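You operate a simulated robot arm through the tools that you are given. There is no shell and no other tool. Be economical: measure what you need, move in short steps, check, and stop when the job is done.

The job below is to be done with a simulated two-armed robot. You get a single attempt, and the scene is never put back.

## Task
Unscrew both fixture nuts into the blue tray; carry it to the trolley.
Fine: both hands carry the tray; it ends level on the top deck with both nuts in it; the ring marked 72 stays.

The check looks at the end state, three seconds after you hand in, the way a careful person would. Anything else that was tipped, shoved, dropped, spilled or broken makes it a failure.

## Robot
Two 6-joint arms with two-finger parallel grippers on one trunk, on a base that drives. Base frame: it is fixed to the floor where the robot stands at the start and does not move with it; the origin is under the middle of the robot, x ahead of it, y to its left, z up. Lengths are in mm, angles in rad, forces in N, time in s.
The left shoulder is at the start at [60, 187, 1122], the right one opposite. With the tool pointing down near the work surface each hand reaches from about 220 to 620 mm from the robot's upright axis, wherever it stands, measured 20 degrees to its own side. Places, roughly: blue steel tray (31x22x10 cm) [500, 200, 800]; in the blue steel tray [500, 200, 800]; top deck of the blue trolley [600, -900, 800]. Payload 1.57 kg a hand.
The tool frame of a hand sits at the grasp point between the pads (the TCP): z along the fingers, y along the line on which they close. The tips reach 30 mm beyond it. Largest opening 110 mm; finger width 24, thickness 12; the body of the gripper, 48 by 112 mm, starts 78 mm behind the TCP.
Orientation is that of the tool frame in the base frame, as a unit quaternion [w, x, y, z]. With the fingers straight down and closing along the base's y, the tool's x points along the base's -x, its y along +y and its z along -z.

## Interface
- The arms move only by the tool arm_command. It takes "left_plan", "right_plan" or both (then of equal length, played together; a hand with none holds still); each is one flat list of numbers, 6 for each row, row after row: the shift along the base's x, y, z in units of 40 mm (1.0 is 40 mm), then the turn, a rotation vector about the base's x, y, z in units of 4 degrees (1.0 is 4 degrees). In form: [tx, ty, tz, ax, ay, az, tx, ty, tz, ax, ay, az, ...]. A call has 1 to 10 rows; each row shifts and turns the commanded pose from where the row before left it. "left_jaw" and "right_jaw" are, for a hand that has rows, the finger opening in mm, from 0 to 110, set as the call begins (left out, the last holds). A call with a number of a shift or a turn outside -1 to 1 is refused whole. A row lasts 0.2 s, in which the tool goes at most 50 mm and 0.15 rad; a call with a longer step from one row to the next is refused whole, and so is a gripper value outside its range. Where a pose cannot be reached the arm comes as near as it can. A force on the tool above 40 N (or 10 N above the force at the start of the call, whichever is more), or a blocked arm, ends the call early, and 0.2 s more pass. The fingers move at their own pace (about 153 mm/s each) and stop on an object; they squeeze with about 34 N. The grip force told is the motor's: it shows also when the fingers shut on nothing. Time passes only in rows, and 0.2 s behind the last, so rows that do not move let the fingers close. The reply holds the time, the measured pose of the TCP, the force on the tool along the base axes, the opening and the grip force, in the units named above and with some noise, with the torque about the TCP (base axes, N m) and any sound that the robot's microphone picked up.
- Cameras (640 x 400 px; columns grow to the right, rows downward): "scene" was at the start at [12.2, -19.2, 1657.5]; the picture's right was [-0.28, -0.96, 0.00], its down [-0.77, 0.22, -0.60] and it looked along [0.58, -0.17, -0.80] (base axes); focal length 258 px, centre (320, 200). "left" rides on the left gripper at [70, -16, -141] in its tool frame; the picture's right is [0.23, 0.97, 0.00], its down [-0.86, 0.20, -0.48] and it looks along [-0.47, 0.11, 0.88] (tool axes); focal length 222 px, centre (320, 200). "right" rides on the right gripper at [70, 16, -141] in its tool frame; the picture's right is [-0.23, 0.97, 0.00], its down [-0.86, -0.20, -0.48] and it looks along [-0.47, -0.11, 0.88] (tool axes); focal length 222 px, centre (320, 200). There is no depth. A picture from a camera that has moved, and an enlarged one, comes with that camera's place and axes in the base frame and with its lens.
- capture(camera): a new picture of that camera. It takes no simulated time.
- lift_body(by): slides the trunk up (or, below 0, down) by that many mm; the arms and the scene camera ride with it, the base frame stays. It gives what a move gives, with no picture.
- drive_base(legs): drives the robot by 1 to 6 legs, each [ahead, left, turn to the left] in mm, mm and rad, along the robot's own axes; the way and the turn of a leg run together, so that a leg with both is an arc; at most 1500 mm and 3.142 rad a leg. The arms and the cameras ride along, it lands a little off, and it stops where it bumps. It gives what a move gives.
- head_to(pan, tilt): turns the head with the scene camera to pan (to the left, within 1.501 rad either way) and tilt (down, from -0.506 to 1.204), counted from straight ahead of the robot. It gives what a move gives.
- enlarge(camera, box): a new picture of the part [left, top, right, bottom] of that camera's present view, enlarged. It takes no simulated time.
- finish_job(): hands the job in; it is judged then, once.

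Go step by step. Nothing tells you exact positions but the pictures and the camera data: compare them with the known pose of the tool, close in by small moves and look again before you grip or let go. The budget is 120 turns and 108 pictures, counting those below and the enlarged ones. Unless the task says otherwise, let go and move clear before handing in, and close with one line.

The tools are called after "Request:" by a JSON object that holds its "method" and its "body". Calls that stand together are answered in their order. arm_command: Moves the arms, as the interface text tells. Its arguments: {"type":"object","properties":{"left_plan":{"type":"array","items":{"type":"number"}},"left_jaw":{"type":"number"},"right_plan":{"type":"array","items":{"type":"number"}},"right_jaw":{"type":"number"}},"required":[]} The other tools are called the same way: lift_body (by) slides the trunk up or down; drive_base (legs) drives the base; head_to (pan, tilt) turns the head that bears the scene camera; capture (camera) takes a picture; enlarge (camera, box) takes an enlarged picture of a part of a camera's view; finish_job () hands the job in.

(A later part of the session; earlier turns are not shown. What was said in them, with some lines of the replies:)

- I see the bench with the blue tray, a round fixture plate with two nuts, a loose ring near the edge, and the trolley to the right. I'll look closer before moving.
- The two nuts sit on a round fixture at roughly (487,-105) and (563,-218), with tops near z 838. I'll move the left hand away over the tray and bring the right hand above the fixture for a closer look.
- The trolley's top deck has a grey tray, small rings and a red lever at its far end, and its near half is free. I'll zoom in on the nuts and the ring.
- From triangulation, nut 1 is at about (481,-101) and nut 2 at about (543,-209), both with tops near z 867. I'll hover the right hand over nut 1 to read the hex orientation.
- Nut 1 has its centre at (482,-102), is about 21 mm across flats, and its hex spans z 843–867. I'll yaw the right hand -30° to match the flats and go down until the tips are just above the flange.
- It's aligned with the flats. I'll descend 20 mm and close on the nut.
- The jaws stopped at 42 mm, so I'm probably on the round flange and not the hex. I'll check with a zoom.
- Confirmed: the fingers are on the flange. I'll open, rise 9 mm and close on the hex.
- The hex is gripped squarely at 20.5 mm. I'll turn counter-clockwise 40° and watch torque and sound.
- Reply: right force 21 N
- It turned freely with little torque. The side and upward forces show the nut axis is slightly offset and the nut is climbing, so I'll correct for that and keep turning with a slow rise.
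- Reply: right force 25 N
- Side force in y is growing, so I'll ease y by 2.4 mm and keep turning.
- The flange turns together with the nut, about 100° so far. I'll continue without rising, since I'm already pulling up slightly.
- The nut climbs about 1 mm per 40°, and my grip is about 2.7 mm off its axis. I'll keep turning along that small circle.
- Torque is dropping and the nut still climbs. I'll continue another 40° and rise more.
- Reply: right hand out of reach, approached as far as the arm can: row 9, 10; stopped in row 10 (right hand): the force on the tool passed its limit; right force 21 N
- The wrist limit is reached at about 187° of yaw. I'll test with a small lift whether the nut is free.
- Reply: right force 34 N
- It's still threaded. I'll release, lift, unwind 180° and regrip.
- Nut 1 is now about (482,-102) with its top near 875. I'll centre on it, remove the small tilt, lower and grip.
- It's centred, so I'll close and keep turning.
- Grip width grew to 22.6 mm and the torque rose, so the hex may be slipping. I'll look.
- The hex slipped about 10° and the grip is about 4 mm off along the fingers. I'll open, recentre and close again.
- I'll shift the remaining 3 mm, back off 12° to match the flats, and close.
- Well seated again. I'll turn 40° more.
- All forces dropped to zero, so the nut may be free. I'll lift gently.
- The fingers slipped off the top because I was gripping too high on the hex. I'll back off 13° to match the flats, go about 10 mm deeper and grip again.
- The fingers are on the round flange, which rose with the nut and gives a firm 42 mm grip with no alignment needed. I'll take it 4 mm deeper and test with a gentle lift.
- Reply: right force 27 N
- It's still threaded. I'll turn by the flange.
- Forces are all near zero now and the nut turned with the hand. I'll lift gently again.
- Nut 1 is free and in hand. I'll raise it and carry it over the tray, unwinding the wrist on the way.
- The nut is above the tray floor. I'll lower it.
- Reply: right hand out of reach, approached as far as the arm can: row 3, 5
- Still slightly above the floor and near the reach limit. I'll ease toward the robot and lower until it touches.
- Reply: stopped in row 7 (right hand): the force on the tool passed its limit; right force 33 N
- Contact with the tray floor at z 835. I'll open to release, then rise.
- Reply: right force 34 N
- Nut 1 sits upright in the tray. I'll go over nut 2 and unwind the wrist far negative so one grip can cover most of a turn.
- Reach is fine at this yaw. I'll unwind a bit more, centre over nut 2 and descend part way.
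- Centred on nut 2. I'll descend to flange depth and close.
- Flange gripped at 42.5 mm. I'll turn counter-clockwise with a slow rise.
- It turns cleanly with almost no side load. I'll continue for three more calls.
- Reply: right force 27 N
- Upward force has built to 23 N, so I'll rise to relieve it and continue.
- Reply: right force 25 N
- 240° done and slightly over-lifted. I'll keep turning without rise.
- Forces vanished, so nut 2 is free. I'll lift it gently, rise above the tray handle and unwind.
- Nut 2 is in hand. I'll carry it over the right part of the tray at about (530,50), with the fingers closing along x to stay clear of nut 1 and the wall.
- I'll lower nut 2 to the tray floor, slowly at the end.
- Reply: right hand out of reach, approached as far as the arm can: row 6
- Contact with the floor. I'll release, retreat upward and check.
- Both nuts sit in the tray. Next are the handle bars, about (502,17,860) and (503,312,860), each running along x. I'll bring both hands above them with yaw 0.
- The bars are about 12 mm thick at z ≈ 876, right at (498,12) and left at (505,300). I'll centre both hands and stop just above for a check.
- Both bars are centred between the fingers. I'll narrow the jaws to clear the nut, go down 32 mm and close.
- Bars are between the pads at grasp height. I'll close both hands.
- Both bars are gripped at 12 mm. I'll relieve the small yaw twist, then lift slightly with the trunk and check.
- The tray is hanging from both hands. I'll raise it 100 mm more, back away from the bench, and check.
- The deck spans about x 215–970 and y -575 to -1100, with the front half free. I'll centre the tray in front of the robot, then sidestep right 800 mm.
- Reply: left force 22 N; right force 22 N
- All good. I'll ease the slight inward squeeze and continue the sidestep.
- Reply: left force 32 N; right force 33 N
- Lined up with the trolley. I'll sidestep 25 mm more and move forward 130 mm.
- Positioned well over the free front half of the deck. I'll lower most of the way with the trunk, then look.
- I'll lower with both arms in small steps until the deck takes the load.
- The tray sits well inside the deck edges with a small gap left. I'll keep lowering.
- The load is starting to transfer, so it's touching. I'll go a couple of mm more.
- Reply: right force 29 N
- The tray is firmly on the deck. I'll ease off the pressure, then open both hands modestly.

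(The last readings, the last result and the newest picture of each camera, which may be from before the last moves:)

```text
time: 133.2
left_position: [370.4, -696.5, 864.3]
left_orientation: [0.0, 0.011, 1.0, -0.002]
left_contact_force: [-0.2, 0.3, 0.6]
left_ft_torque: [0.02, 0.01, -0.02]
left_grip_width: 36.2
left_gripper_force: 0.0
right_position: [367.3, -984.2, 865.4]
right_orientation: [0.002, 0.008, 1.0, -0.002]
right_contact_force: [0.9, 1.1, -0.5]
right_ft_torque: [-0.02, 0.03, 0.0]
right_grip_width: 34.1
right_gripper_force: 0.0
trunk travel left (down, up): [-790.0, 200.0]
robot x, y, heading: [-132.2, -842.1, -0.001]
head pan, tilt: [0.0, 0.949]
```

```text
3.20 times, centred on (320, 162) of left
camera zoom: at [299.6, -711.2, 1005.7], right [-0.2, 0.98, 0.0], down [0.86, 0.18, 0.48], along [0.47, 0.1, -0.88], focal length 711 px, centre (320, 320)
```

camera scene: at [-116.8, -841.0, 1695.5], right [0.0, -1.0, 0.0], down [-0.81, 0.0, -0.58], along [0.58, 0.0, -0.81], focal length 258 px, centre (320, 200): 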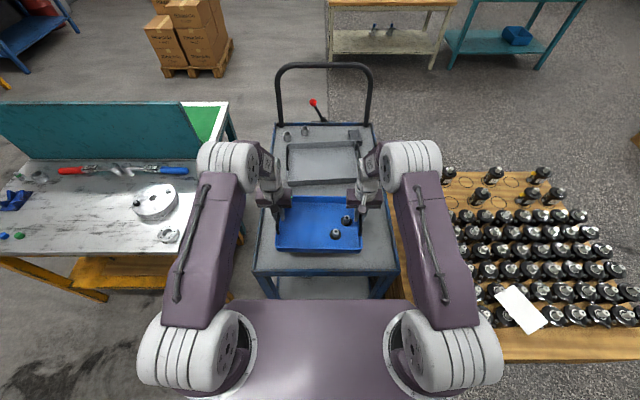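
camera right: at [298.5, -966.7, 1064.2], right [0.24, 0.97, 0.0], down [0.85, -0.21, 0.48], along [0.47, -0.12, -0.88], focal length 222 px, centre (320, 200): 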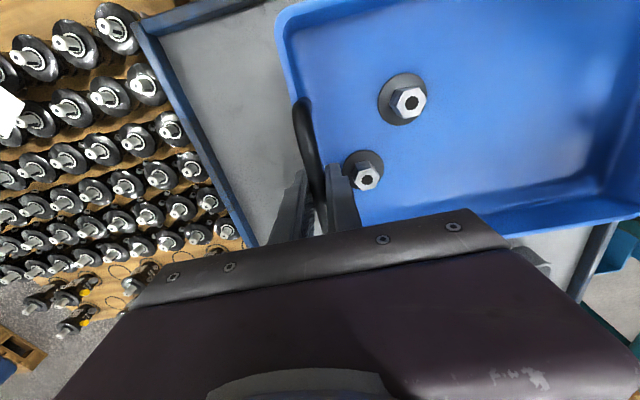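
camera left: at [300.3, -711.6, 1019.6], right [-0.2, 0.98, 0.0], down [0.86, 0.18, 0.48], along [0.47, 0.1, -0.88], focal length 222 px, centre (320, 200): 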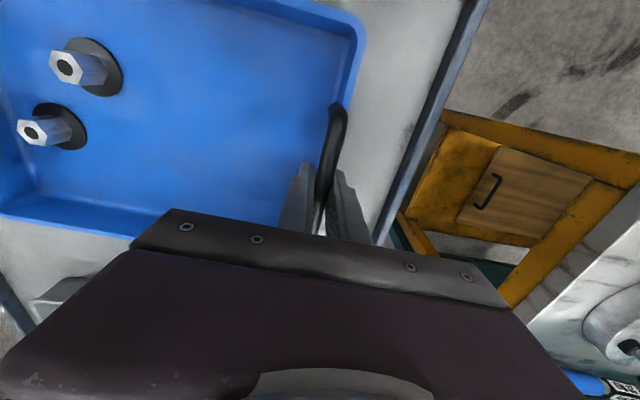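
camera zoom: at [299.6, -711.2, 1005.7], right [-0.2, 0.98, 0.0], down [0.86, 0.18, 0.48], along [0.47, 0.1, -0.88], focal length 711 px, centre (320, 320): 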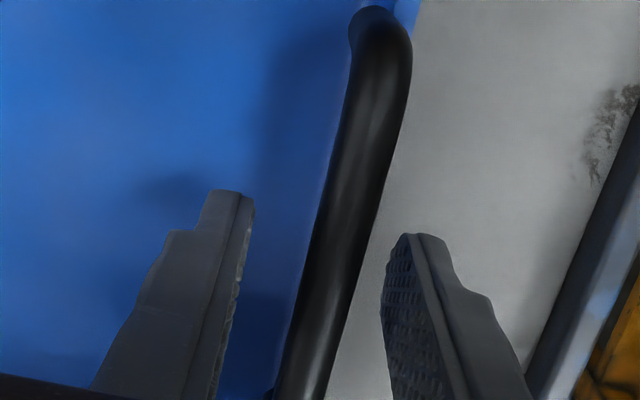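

Both bars are released and clear of the pads. I'll lift both hands straight up, and then back the robot off.

Request:
{"method": "arm_command", "body": {"right_plan": [0, 0, 0.2, 0, 0, 0, 0, 0, 0.4, 0, 0, 0, 0, 0, 0.8, 0, 0, 0, 0, 0, 0.9, 0, 0, 0, 0, 0, 0.9, 0, 0, 0], "left_plan": [0, 0, 0.2, 0, 0, 0, 0, 0, 0.4, 0, 0, 0, 0, 0, 0.8, 0, 0, 0, 0, 0, 0.9, 0, 0, 0, 0, 0, 0.9, 0, 0, 0]}}

Request:
{"method": "drive_base", "body": {"legs": [[-150, 0, 0]]}}

Request:
{"method": "capture", "body": {"camera": "scene"}}

Request:
{"method": "enlarge", "body": {"camera": "scene", "box": [240, 150, 410, 260]}}

```text
time: 134.4
left_position: [370.6, -695.4, 994.6]
left_orientation: [0.0, 0.012, 1.0, 0.0]
left_contact_force: [0.2, 0.4, 0.7]
left_ft_torque: [-0.01, -0.01, -0.01]
left_grip_width: 35.9
left_gripper_force: 0.1
right_position: [366.8, -985.5, 993.4]
right_orientation: [0.003, 0.007, 1.0, -0.003]
right_contact_force: [0.2, 0.4, 0.5]
right_ft_torque: [-0.02, -0.04, -0.01]
right_grip_width: 34.0
right_gripper_force: 0.1
trunk travel left (down, up): [-790.0, 200.0]
robot x, y, heading: [-129.1, -839.9, -0.002]
head pan, tilt: [0.0, 0.949]
```

```text
time: 135.8
left_position: [223.6, -696.1, 992.7]
left_orientation: [0.0, 0.013, 1.0, 0.001]
left_contact_force: [0.1, 0.1, 0.0]
left_ft_torque: [0.04, -0.02, -0.01]
left_grip_width: 36.2
left_gripper_force: 0.1
right_position: [219.5, -986.4, 991.3]
right_orientation: [0.001, 0.008, 1.0, -0.002]
right_contact_force: [0.0, -0.5, -0.4]
right_ft_torque: [0.0, 0.01, 0.03]
right_grip_width: 33.9
right_gripper_force: 0.2
trunk travel left (down, up): [-790.0, 200.0]
robot x, y, heading: [-284.1, -841.8, -0.001]
head pan, tilt: [0.0, 0.949]
```

```text
35 pictures are left
camera scene: at [-264.9, -840.5, 1695.5], right [0.0, -1.0, 0.0], down [-0.81, 0.0, -0.58], along [0.58, 0.0, -0.81], focal length 258 px, centre (320, 200)
```

scene: 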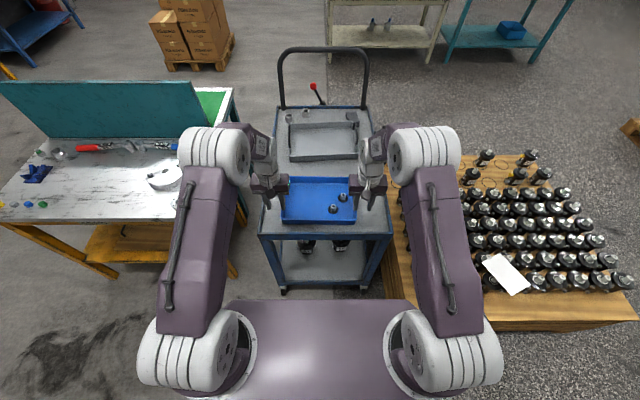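

```text
3.64 times, centred on (325, 205) of scene
camera zoom: at [-264.9, -840.5, 1695.5], right [0.0, -1.0, 0.0], down [-0.81, 0.0, -0.58], along [0.58, 0.0, -0.81], focal length 937 px, centre (302, 182)
```

zoom: 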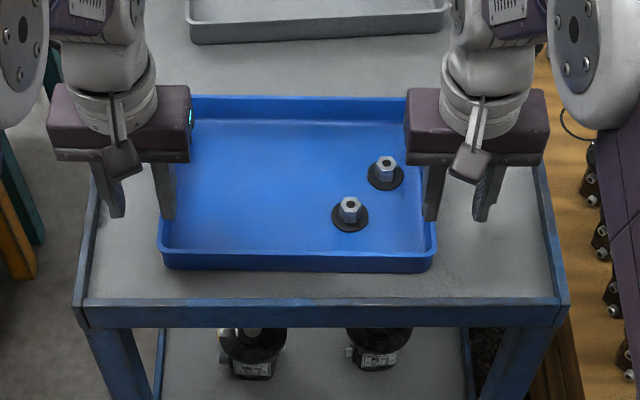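

The tray sits level and flat on the top deck with both nuts upright in it. The hands are clear, and nothing else looks disturbed. Handing in.

Request:
{"method": "finish_job", "body": {}}

```text
The job is handed in.
```

I unscrewed both nuts into the blue tray and carried it with both hands to the trolley. It now sits level on the top deck with both nuts in it. I never touched the ring on the bench; its number wasn't readable in the pictures, so I took it to be the one marked 72.
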